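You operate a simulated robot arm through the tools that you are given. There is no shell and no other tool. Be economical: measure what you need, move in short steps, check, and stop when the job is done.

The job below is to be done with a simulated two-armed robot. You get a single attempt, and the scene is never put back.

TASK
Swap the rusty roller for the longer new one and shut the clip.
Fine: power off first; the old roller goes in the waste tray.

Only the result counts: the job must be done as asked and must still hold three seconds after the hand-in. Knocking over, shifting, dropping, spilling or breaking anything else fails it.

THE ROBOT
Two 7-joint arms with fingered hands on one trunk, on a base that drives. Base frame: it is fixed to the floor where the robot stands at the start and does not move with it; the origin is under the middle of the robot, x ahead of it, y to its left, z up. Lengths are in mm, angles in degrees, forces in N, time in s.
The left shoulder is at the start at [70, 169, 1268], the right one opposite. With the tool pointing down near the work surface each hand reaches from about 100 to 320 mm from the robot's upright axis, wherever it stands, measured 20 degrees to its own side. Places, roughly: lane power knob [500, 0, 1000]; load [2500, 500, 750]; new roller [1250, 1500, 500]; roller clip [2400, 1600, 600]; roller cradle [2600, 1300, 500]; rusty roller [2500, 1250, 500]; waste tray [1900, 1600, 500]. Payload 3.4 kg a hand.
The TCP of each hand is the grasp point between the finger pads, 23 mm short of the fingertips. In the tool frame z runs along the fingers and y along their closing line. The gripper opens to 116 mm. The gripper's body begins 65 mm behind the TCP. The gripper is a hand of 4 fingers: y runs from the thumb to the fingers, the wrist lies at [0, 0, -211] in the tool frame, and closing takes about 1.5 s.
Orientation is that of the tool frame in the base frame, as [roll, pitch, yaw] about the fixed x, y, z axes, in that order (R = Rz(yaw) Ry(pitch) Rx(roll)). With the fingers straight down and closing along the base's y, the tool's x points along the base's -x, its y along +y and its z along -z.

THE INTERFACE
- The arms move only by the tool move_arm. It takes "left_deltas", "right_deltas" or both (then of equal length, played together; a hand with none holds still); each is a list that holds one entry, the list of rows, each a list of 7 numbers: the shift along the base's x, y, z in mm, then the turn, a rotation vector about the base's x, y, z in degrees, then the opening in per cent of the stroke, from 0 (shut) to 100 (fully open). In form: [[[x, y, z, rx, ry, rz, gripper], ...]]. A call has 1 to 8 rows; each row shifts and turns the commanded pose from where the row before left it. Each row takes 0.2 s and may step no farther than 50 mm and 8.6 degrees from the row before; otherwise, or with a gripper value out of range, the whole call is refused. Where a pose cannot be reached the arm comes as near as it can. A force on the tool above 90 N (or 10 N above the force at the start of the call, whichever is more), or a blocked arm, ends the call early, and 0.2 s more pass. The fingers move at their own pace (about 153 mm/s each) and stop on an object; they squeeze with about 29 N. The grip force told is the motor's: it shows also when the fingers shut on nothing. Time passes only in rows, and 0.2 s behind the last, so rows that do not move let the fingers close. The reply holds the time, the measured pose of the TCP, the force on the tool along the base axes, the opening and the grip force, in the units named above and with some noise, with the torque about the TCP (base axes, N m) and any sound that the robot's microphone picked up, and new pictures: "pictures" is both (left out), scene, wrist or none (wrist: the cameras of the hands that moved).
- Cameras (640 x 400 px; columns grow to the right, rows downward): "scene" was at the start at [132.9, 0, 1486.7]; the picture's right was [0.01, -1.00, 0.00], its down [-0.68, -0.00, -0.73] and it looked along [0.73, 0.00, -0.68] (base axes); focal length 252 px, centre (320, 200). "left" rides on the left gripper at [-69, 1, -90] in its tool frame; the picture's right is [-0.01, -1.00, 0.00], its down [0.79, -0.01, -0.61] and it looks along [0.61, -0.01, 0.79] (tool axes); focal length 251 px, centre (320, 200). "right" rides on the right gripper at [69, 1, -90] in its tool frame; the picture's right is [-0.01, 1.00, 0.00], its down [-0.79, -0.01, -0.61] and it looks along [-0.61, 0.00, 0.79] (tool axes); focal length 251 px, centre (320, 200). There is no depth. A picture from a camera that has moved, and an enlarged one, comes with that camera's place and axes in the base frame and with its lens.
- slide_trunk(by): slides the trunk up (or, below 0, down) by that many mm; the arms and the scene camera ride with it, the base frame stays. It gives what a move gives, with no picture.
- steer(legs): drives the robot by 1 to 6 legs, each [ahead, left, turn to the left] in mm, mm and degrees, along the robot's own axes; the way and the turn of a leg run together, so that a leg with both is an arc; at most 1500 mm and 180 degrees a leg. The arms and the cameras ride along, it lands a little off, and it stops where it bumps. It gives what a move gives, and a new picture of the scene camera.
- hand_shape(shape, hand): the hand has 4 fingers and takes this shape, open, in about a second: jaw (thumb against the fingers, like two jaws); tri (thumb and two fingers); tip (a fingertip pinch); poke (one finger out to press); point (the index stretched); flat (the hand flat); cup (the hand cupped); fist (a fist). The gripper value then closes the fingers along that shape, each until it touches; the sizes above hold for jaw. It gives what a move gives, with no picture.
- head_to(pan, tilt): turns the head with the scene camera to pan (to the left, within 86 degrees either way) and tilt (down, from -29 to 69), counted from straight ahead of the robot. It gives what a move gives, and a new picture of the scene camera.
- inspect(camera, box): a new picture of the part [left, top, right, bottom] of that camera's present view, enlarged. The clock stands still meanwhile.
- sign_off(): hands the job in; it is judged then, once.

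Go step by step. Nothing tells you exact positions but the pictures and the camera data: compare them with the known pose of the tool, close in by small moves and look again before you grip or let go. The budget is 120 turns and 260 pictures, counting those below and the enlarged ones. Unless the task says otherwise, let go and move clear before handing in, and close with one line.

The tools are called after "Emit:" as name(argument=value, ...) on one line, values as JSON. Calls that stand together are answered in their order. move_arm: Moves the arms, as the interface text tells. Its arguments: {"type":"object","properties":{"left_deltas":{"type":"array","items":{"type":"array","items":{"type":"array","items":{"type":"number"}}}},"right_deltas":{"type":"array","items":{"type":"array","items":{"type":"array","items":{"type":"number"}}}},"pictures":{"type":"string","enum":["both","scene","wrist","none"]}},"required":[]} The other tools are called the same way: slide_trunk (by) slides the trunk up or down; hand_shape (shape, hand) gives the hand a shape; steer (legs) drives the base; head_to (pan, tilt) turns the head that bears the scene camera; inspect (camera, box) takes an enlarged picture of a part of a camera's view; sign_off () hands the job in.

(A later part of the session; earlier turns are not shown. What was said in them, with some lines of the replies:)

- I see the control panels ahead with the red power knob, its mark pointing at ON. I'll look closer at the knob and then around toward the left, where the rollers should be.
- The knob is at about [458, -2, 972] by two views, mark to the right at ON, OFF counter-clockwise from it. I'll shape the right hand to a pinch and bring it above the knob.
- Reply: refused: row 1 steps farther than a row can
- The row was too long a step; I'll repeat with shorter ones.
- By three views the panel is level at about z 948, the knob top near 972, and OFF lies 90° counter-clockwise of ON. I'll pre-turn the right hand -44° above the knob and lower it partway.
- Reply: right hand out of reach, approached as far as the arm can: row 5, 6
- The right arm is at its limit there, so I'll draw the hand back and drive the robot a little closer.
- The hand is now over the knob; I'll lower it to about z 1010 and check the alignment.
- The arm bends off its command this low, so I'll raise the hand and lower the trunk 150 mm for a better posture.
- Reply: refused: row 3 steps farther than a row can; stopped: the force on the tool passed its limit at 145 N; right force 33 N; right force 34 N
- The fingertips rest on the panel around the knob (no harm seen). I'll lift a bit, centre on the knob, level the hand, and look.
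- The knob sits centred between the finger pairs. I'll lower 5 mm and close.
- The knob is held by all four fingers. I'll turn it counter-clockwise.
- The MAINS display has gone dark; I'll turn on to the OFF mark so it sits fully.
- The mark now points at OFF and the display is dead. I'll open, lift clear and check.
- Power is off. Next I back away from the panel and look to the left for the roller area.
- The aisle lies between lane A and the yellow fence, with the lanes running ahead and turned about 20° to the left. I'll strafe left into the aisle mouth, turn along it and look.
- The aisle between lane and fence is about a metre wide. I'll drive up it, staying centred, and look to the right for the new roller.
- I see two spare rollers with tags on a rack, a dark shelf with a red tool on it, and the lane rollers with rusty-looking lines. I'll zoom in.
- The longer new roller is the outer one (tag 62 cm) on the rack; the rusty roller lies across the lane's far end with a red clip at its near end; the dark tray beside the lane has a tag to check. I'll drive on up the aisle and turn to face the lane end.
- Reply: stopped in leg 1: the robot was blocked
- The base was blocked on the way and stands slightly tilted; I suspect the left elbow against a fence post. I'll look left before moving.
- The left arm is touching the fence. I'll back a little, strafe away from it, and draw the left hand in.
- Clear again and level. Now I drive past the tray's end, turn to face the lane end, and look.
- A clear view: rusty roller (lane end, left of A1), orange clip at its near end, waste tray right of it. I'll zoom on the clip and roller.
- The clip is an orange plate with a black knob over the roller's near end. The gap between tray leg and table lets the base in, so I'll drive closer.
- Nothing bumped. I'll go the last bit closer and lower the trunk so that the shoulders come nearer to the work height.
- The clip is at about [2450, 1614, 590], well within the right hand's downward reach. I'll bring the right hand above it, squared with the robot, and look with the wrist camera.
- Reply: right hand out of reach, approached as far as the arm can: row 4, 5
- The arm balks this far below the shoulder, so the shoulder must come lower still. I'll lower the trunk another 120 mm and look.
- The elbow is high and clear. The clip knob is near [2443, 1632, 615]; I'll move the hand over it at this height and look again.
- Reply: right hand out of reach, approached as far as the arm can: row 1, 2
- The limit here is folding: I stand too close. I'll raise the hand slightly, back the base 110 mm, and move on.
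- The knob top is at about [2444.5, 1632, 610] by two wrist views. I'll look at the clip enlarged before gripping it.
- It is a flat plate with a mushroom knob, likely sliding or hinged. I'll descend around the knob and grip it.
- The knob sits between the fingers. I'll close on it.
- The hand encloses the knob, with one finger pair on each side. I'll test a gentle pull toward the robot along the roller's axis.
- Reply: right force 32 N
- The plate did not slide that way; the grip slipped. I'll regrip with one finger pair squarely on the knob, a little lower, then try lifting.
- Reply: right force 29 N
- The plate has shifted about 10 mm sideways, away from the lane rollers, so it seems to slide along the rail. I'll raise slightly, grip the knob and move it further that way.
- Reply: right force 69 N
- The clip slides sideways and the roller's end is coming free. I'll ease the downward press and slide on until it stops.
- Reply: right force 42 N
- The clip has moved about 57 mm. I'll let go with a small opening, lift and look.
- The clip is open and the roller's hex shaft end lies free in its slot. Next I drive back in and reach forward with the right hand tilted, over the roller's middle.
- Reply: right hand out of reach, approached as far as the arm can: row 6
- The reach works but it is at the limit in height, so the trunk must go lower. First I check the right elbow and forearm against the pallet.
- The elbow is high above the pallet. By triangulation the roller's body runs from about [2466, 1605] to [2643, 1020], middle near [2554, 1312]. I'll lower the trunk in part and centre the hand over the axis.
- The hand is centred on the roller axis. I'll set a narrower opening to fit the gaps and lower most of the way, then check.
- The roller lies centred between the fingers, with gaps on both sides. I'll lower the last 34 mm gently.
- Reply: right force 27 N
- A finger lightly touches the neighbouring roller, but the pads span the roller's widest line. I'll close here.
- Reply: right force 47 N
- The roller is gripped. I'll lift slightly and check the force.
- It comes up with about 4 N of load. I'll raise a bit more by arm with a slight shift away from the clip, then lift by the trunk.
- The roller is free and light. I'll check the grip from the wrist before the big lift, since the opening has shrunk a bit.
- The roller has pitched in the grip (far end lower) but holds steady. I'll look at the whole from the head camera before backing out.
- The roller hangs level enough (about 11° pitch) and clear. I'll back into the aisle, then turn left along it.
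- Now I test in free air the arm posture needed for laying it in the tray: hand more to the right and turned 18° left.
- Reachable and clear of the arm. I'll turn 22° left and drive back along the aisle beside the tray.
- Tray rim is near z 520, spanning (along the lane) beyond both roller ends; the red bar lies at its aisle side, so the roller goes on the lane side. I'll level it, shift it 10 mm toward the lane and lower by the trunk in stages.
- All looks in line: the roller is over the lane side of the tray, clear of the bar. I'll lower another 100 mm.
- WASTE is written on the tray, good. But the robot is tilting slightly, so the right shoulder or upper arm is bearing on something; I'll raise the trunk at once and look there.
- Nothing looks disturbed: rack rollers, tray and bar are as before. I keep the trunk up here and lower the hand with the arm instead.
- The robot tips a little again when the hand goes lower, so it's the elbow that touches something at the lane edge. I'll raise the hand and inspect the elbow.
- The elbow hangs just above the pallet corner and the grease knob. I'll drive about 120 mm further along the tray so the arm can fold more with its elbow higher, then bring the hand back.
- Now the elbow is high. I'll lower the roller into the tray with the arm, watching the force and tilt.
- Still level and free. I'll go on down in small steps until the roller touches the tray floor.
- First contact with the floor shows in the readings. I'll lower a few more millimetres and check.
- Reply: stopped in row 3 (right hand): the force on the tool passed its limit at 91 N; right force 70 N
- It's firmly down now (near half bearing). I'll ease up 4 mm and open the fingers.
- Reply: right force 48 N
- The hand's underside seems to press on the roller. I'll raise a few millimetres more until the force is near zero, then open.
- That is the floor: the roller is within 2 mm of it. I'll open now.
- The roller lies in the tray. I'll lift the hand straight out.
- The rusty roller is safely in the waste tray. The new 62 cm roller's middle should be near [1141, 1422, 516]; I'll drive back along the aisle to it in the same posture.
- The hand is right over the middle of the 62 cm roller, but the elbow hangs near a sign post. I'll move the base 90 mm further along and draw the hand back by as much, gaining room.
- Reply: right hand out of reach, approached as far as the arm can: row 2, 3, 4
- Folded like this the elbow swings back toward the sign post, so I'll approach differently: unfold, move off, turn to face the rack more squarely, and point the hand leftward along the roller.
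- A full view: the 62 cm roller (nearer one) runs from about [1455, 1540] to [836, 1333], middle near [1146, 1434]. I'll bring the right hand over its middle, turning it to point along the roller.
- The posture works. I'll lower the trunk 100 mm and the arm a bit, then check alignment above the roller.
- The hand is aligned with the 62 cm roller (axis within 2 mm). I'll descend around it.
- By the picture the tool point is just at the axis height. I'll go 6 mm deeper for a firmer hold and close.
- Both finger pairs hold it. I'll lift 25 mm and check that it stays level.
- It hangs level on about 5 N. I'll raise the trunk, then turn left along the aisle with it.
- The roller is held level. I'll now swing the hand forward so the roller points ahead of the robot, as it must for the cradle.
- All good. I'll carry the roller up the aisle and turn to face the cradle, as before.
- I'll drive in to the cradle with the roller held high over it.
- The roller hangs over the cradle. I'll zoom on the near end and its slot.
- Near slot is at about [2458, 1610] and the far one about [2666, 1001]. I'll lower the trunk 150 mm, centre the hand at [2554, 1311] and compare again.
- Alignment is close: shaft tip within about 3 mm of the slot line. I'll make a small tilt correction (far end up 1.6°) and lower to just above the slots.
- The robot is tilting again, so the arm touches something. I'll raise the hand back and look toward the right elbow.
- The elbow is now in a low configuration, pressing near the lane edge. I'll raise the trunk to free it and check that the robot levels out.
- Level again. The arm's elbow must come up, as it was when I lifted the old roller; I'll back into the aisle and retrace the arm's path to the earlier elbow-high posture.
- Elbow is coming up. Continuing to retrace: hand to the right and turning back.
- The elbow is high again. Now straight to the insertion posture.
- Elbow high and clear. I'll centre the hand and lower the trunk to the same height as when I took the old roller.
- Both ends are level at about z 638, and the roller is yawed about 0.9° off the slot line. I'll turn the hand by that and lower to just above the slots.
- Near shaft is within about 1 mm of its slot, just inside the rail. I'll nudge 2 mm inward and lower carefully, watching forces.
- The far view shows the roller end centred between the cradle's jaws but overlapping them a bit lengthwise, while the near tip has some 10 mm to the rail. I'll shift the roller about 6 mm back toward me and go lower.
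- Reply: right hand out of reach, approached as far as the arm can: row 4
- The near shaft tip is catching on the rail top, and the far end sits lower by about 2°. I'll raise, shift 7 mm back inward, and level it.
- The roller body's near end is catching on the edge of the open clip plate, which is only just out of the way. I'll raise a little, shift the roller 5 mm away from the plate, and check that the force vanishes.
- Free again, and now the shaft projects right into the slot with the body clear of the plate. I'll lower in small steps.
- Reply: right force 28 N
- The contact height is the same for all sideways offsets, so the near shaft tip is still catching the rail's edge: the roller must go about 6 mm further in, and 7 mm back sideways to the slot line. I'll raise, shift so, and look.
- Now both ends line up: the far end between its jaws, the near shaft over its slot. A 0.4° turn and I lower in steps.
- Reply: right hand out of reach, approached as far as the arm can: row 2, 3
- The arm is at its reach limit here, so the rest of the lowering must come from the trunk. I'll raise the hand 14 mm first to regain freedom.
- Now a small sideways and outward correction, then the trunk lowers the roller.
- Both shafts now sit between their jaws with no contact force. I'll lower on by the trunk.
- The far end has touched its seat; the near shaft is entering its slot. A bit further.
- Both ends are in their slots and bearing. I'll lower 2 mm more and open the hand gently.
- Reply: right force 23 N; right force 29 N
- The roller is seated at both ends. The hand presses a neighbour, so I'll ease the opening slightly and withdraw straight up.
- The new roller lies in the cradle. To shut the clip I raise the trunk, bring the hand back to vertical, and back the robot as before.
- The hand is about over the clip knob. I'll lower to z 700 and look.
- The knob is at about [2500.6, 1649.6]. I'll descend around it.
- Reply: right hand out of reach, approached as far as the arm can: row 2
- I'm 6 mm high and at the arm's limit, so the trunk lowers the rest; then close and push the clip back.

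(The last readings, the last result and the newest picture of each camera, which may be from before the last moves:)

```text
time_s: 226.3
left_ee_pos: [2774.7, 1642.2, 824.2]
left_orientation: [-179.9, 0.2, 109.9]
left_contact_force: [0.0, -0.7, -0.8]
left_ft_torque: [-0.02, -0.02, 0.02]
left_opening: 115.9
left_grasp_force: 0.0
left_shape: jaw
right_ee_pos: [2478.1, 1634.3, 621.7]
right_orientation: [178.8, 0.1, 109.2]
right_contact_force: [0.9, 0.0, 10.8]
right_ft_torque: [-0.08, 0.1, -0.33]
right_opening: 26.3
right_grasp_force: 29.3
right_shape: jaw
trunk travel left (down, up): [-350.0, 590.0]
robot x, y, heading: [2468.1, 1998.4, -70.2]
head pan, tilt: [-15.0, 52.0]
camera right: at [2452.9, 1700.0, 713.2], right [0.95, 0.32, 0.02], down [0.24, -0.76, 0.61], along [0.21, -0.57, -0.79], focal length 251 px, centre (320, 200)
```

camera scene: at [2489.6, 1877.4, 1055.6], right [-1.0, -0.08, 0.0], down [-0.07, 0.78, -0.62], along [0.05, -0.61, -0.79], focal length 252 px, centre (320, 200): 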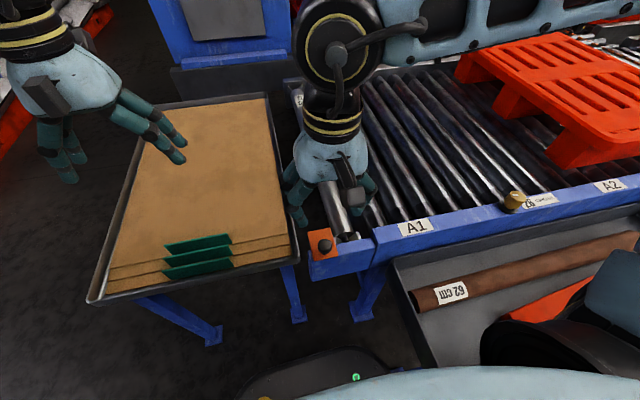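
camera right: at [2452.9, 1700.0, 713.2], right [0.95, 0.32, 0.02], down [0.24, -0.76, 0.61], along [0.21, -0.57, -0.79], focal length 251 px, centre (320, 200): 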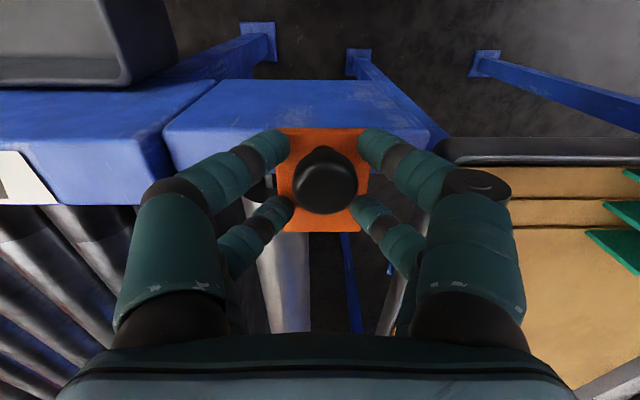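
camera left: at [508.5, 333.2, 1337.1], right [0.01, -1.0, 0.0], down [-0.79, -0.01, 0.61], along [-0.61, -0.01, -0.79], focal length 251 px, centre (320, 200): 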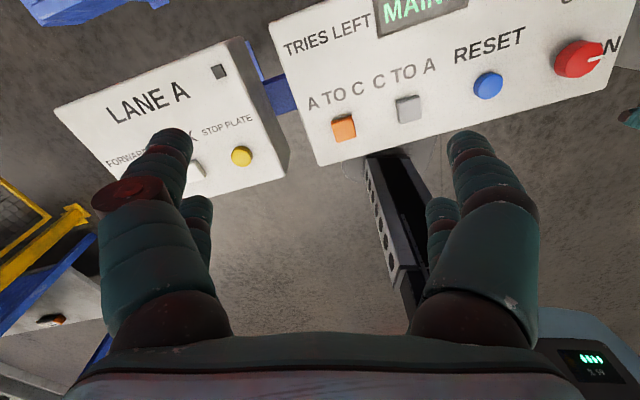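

The clip follows. I'll slide it the remaining 38 mm home.

Emit:
move_arm(right_deltas=[[[-9.5, -3.1, 0, 0, 0, 0, 0], [-9.5, -3.1, 0, 0, 0, 0, 0], [-9.5, -3.1, 0, 0, 0, 0, 0], [-9.5, -3.1, 0, 0, 0, 0, 0], [-2, -0.6, 0, 0, 0, 0, 0], [0, 0, 0, 0, 0, 0, 0]]], pictures="wrist")

```text
time_s: 227.7
left_ee_pos: [2777.1, 1641.5, 823.5]
left_orientation: [-179.9, 0.0, 109.9]
left_contact_force: [0.3, 0.7, -0.5]
left_ft_torque: [0.02, 0.01, -0.03]
left_opening: 115.8
left_grasp_force: 0.1
left_shape: jaw
right_ee_pos: [2440.0, 1622.6, 622.8]
right_orientation: [178.8, 0.0, 109.4]
right_contact_force: [27.6, 1.5, 6.7]
right_ft_torque: [0.46, -1.41, -0.6]
right_opening: 25.8
right_grasp_force: 29.2
right_shape: jaw
trunk travel left (down, up): [-350.0, 590.0]
robot x, y, heading: [2465.3, 1999.3, -70.2]
head pan, tilt: [-15.0, 52.0]
camera right: at [2415.6, 1687.7, 712.9], right [0.95, 0.32, 0.02], down [0.24, -0.76, 0.61], along [0.21, -0.57, -0.79], focal length 251 px, centre (320, 200)
```

right: 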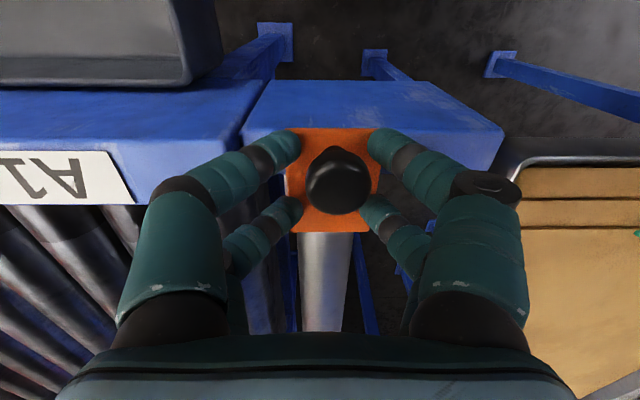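

The clip has come up against its stop (28 N), over the new roller's end. I'll release and lift away.

Emit:
move_arm(right_deltas=[[[3, 1, 0, 0, 0, 0, 30], [0, 0, 0, 0, 0, 0, 42], [0, 0, 0, 0, 0, 0, 44], [0, 0, 30, 0, 0, 0, 44], [0, 0, 40, 0, 0, 0, 44], [0, 10, 40, 0, 0, 0, 50]]], pictures="wrist")

Emit:
inspect(camera="scene", box=[300, 190, 420, 290])

```text
time_s: 229.1
left_ee_pos: [2774.6, 1642.1, 825.3]
left_orientation: [-179.8, 0.0, 109.8]
left_contact_force: [-0.2, 1.3, 0.1]
left_ft_torque: [-0.01, 0.05, 0.01]
left_opening: 116.0
left_grasp_force: 0.1
left_shape: jaw
right_ee_pos: [2441.8, 1632.5, 731.0]
right_orientation: [178.8, -0.1, 109.3]
right_contact_force: [-0.3, -0.3, -0.2]
right_ft_torque: [-0.01, 0.0, -0.04]
right_opening: 57.5
right_grasp_force: 0.1
right_shape: jaw
trunk travel left (down, up): [-350.0, 590.0]
robot x, y, heading: [2466.2, 1999.8, -70.4]
head pan, tilt: [-15.0, 52.0]
camera right: at [2416.8, 1697.9, 821.9], right [0.95, 0.32, 0.02], down [0.24, -0.76, 0.61], along [0.21, -0.57, -0.79], focal length 251 px, centre (320, 200)
```

right: 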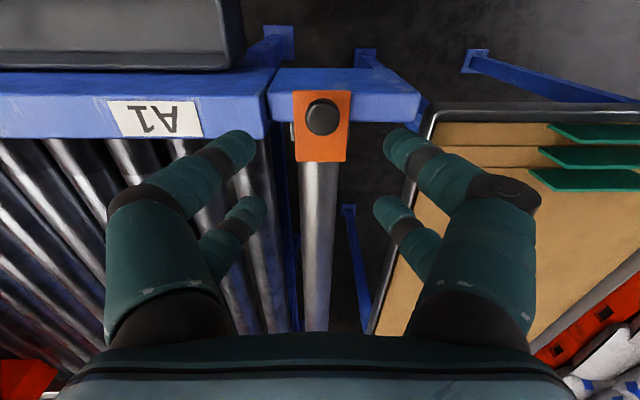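

```text
4.00 times, centred on (360, 240) of scene
camera zoom: at [2489.9, 1877.2, 1049.5], right [-1.0, -0.08, 0.0], down [-0.07, 0.78, -0.62], along [0.05, -0.61, -0.79], focal length 1010 px, centre (160, 40)
```

zoom: 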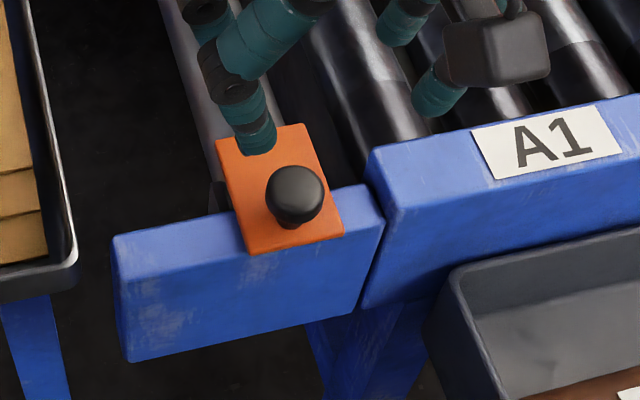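

The clip covers the roller's end, but may have been dragged back a couple of millimetres as I let go. I'll push it home once more and release without moving sideways.

Emit:
move_arm(right_deltas=[[[2, -8, -40, 0, 0, 0, 46], [0, 0, -40, 0, 0, 0, 46], [0, 0, -28, 0, 0, 0, 46], [0, 0, 0, 0, 0, 0, 10], [0, 0, 0, 0, 0, 0, 0], [0, 0, 0, 0, 0, 0, 0], [0, 0, 0, 0, 0, 0, 0]]], pictures="none")

Emit:
move_arm(right_deltas=[[[-4, -1.3, 0, 0, 0, 0, 0], [-4, -1.3, 0, 0, 0, 0, 0], [0, 0, 0, 0, 0, 0, 0]]], pictures="none")

```text
time_s: 230.7
left_ee_pos: [2773.8, 1640.0, 823.6]
left_orientation: [-180.0, 0.0, 109.7]
left_contact_force: [-1.1, -0.7, -0.3]
left_ft_torque: [0.02, 0.0, 0.02]
left_opening: 115.9
left_grasp_force: 0.1
left_shape: jaw
right_ee_pos: [2443.6, 1623.9, 623.4]
right_orientation: [178.8, -0.1, 109.3]
right_contact_force: [-1.3, 5.4, -10.6]
right_ft_torque: [-0.43, 0.61, -0.09]
right_opening: 10.8
right_grasp_force: 29.1
right_shape: jaw
trunk travel left (down, up): [-350.0, 590.0]
robot x, y, heading: [2466.7, 2000.3, -70.0]
head pan, tilt: [-15.0, 52.0]
```

```text
time_s: 231.5
left_ee_pos: [2776.6, 1642.5, 824.5]
left_orientation: [-179.8, -0.1, 109.9]
left_contact_force: [0.8, -0.4, 0.5]
left_ft_torque: [0.04, 0.02, 0.01]
left_opening: 116.1
left_grasp_force: 0.0
left_shape: jaw
right_ee_pos: [2437.1, 1622.8, 623.6]
right_orientation: [178.8, 0.0, 109.4]
right_contact_force: [21.3, 18.9, -14.2]
right_ft_torque: [-0.12, -0.13, -0.25]
right_opening: 6.3
right_grasp_force: 29.5
right_shape: jaw
trunk travel left (down, up): [-350.0, 590.0]
robot x, y, heading: [2467.1, 1997.6, -70.1]
head pan, tilt: [-15.0, 52.0]
```

It's against the stop with about 28 N. I'll open and lift straight up, then check.

Emit:
move_arm(right_deltas=[[[0, 0, 0, 0, 0, 0, 15], [0, 0, 0, 0, 0, 0, 30], [0, 0, 0, 0, 0, 0, 45], [0, 0, 0, 0, 0, 0, 45], [0, 0, 30, 0, 0, 0, 45], [0, 0, 40, 0, 0, 0, 50], [0, 10, 40, 0, 0, 0, 50]]], pictures="wrist")

Emit:
inspect(camera="right", box=[250, 60, 390, 180])

```text
time_s: 233.1
left_ee_pos: [2774.1, 1642.3, 824.9]
left_orientation: [-179.9, 0.2, 109.7]
left_contact_force: [-0.5, -0.4, 0.3]
left_ft_torque: [-0.01, 0.01, -0.01]
left_opening: 115.8
left_grasp_force: 0.1
left_shape: jaw
right_ee_pos: [2433.9, 1632.0, 733.8]
right_orientation: [178.7, 0.0, 109.3]
right_contact_force: [0.3, 0.4, 0.0]
right_ft_torque: [-0.01, -0.01, -0.01]
right_opening: 57.3
right_grasp_force: 0.0
right_shape: jaw
trunk travel left (down, up): [-350.0, 590.0]
robot x, y, heading: [2468.0, 1998.3, -70.5]
head pan, tilt: [-15.0, 52.0]
camera right: at [2409.8, 1698.4, 824.0], right [0.95, 0.32, 0.02], down [0.24, -0.76, 0.61], along [0.21, -0.57, -0.8], focal length 251 px, centre (320, 200)
```

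right: 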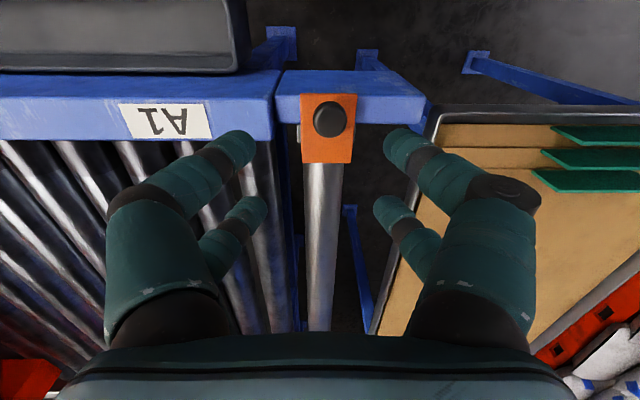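

```text
3.33 times, centred on (320, 120) of right
camera zoom: at [2409.8, 1698.4, 824.0], right [0.95, 0.32, 0.02], down [0.24, -0.76, 0.61], along [0.21, -0.57, -0.8], focal length 838 px, centre (320, 467)
```

zoom: 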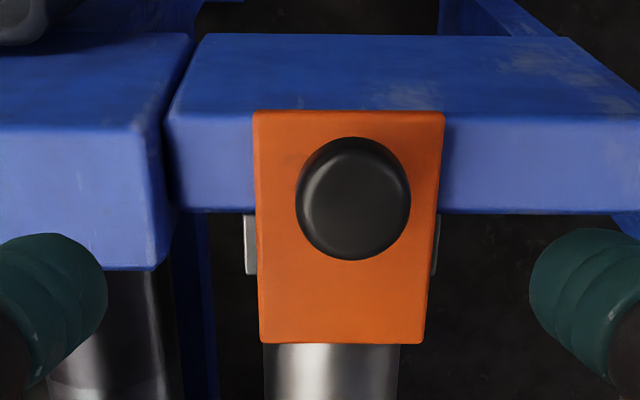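

The clip sits exactly as at the start: plate centred on the jaws over the new roller. I'll raise the hand and back clear, then take a last look.

Emit:
slide_trunk(by=120)

Emit:
steer(legs=[[-280, 0, 0]])

Emit:
head_to(pan=-20, tilt=42)

```text
time_s: 234.6
left_ee_pos: [2774.9, 1640.3, 944.5]
left_orientation: [179.9, -0.1, 109.8]
left_contact_force: [1.1, 0.1, 0.3]
left_ft_torque: [0.0, -0.01, -0.03]
left_opening: 116.0
left_grasp_force: 0.1
left_shape: jaw
right_ee_pos: [2434.9, 1630.8, 853.1]
right_orientation: [178.8, -0.1, 109.3]
right_contact_force: [-1.1, 1.2, 0.0]
right_ft_torque: [0.01, -0.02, 0.0]
right_opening: 57.6
right_grasp_force: 0.1
right_shape: jaw
trunk travel left (down, up): [-470.0, 470.0]
robot x, y, heading: [2464.6, 2002.2, -70.2]
head pan, tilt: [-15.0, 52.0]
```

```text
time_s: 236.5
left_ee_pos: [2679.7, 1900.5, 944.7]
left_orientation: [-180.0, 0.1, 109.6]
left_contact_force: [-0.1, 0.3, 0.4]
left_ft_torque: [-0.02, 0.0, 0.01]
left_opening: 115.8
left_grasp_force: 0.1
left_shape: jaw
right_ee_pos: [2340.7, 1893.0, 852.3]
right_orientation: [178.8, 0.0, 109.1]
right_contact_force: [0.1, -0.7, 0.0]
right_ft_torque: [-0.01, -0.01, 0.01]
right_opening: 57.7
right_grasp_force: 0.1
right_shape: jaw
trunk travel left (down, up): [-470.0, 470.0]
robot x, y, heading: [2373.7, 2258.7, -70.5]
head pan, tilt: [-15.0, 52.0]
camera scene: at [2396.2, 2137.1, 1169.5], right [-1.0, -0.08, 0.0], down [-0.06, 0.79, -0.62], along [0.05, -0.61, -0.79], focal length 252 px, centre (320, 200)
```

scene: 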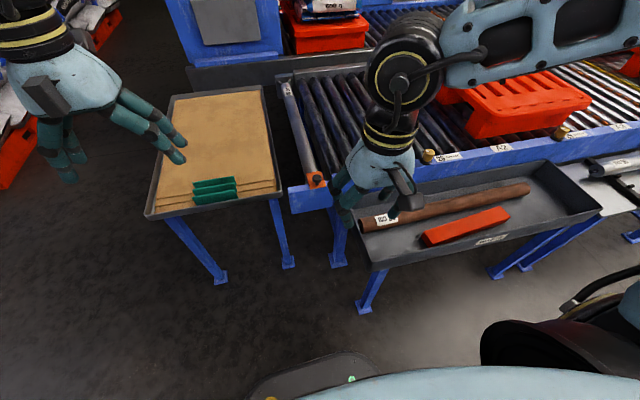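

```text
time_s: 237.3
left_ee_pos: [2680.0, 1901.4, 944.1]
left_orientation: [180.0, -0.1, 109.6]
left_contact_force: [0.2, 0.4, -0.2]
left_ft_torque: [0.01, -0.01, -0.04]
left_opening: 115.8
left_grasp_force: 0.1
left_shape: jaw
right_ee_pos: [2341.1, 1891.5, 853.5]
right_orientation: [178.8, 0.0, 109.1]
right_contact_force: [-0.1, -1.0, -0.1]
right_ft_torque: [-0.03, 0.05, -0.01]
right_opening: 57.6
right_grasp_force: 0.0
right_shape: jaw
trunk travel left (down, up): [-470.0, 470.0]
robot x, y, heading: [2374.4, 2260.8, -70.5]
head pan, tilt: [-20.0, 42.0]
camera scene: at [2389.9, 2127.7, 1183.3], right [-1.0, 0.01, 0.0], down [0.0, 0.67, -0.74], along [-0.01, -0.74, -0.67], focal length 252 px, centre (320, 200)
```

scene: 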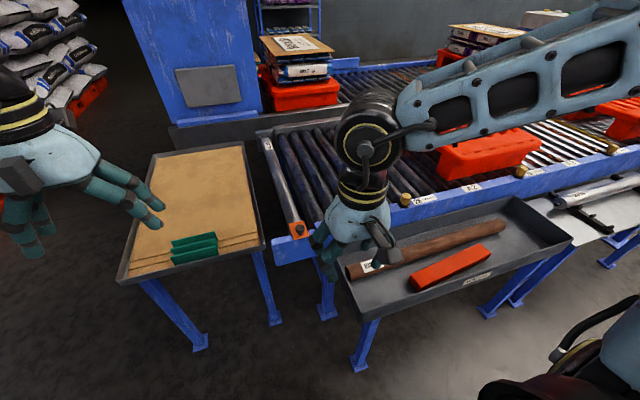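

The power is off, the old roller lies in the waste tray, the new 62 cm roller sits in the cradle and the clip is shut; the hands are empty and clear. I'm handing in.

Emit:
sign_off()

```text
The job is handed in.
```

The job is handed in: power switched off first, rusty roller in the waste tray, the longer 62 cm roller in the cradle, and the clip shut. While working, the right arm leaned on something near the lane edge three times, likely the pallet or the rail. I saw nothing moved, but I did not measure it.
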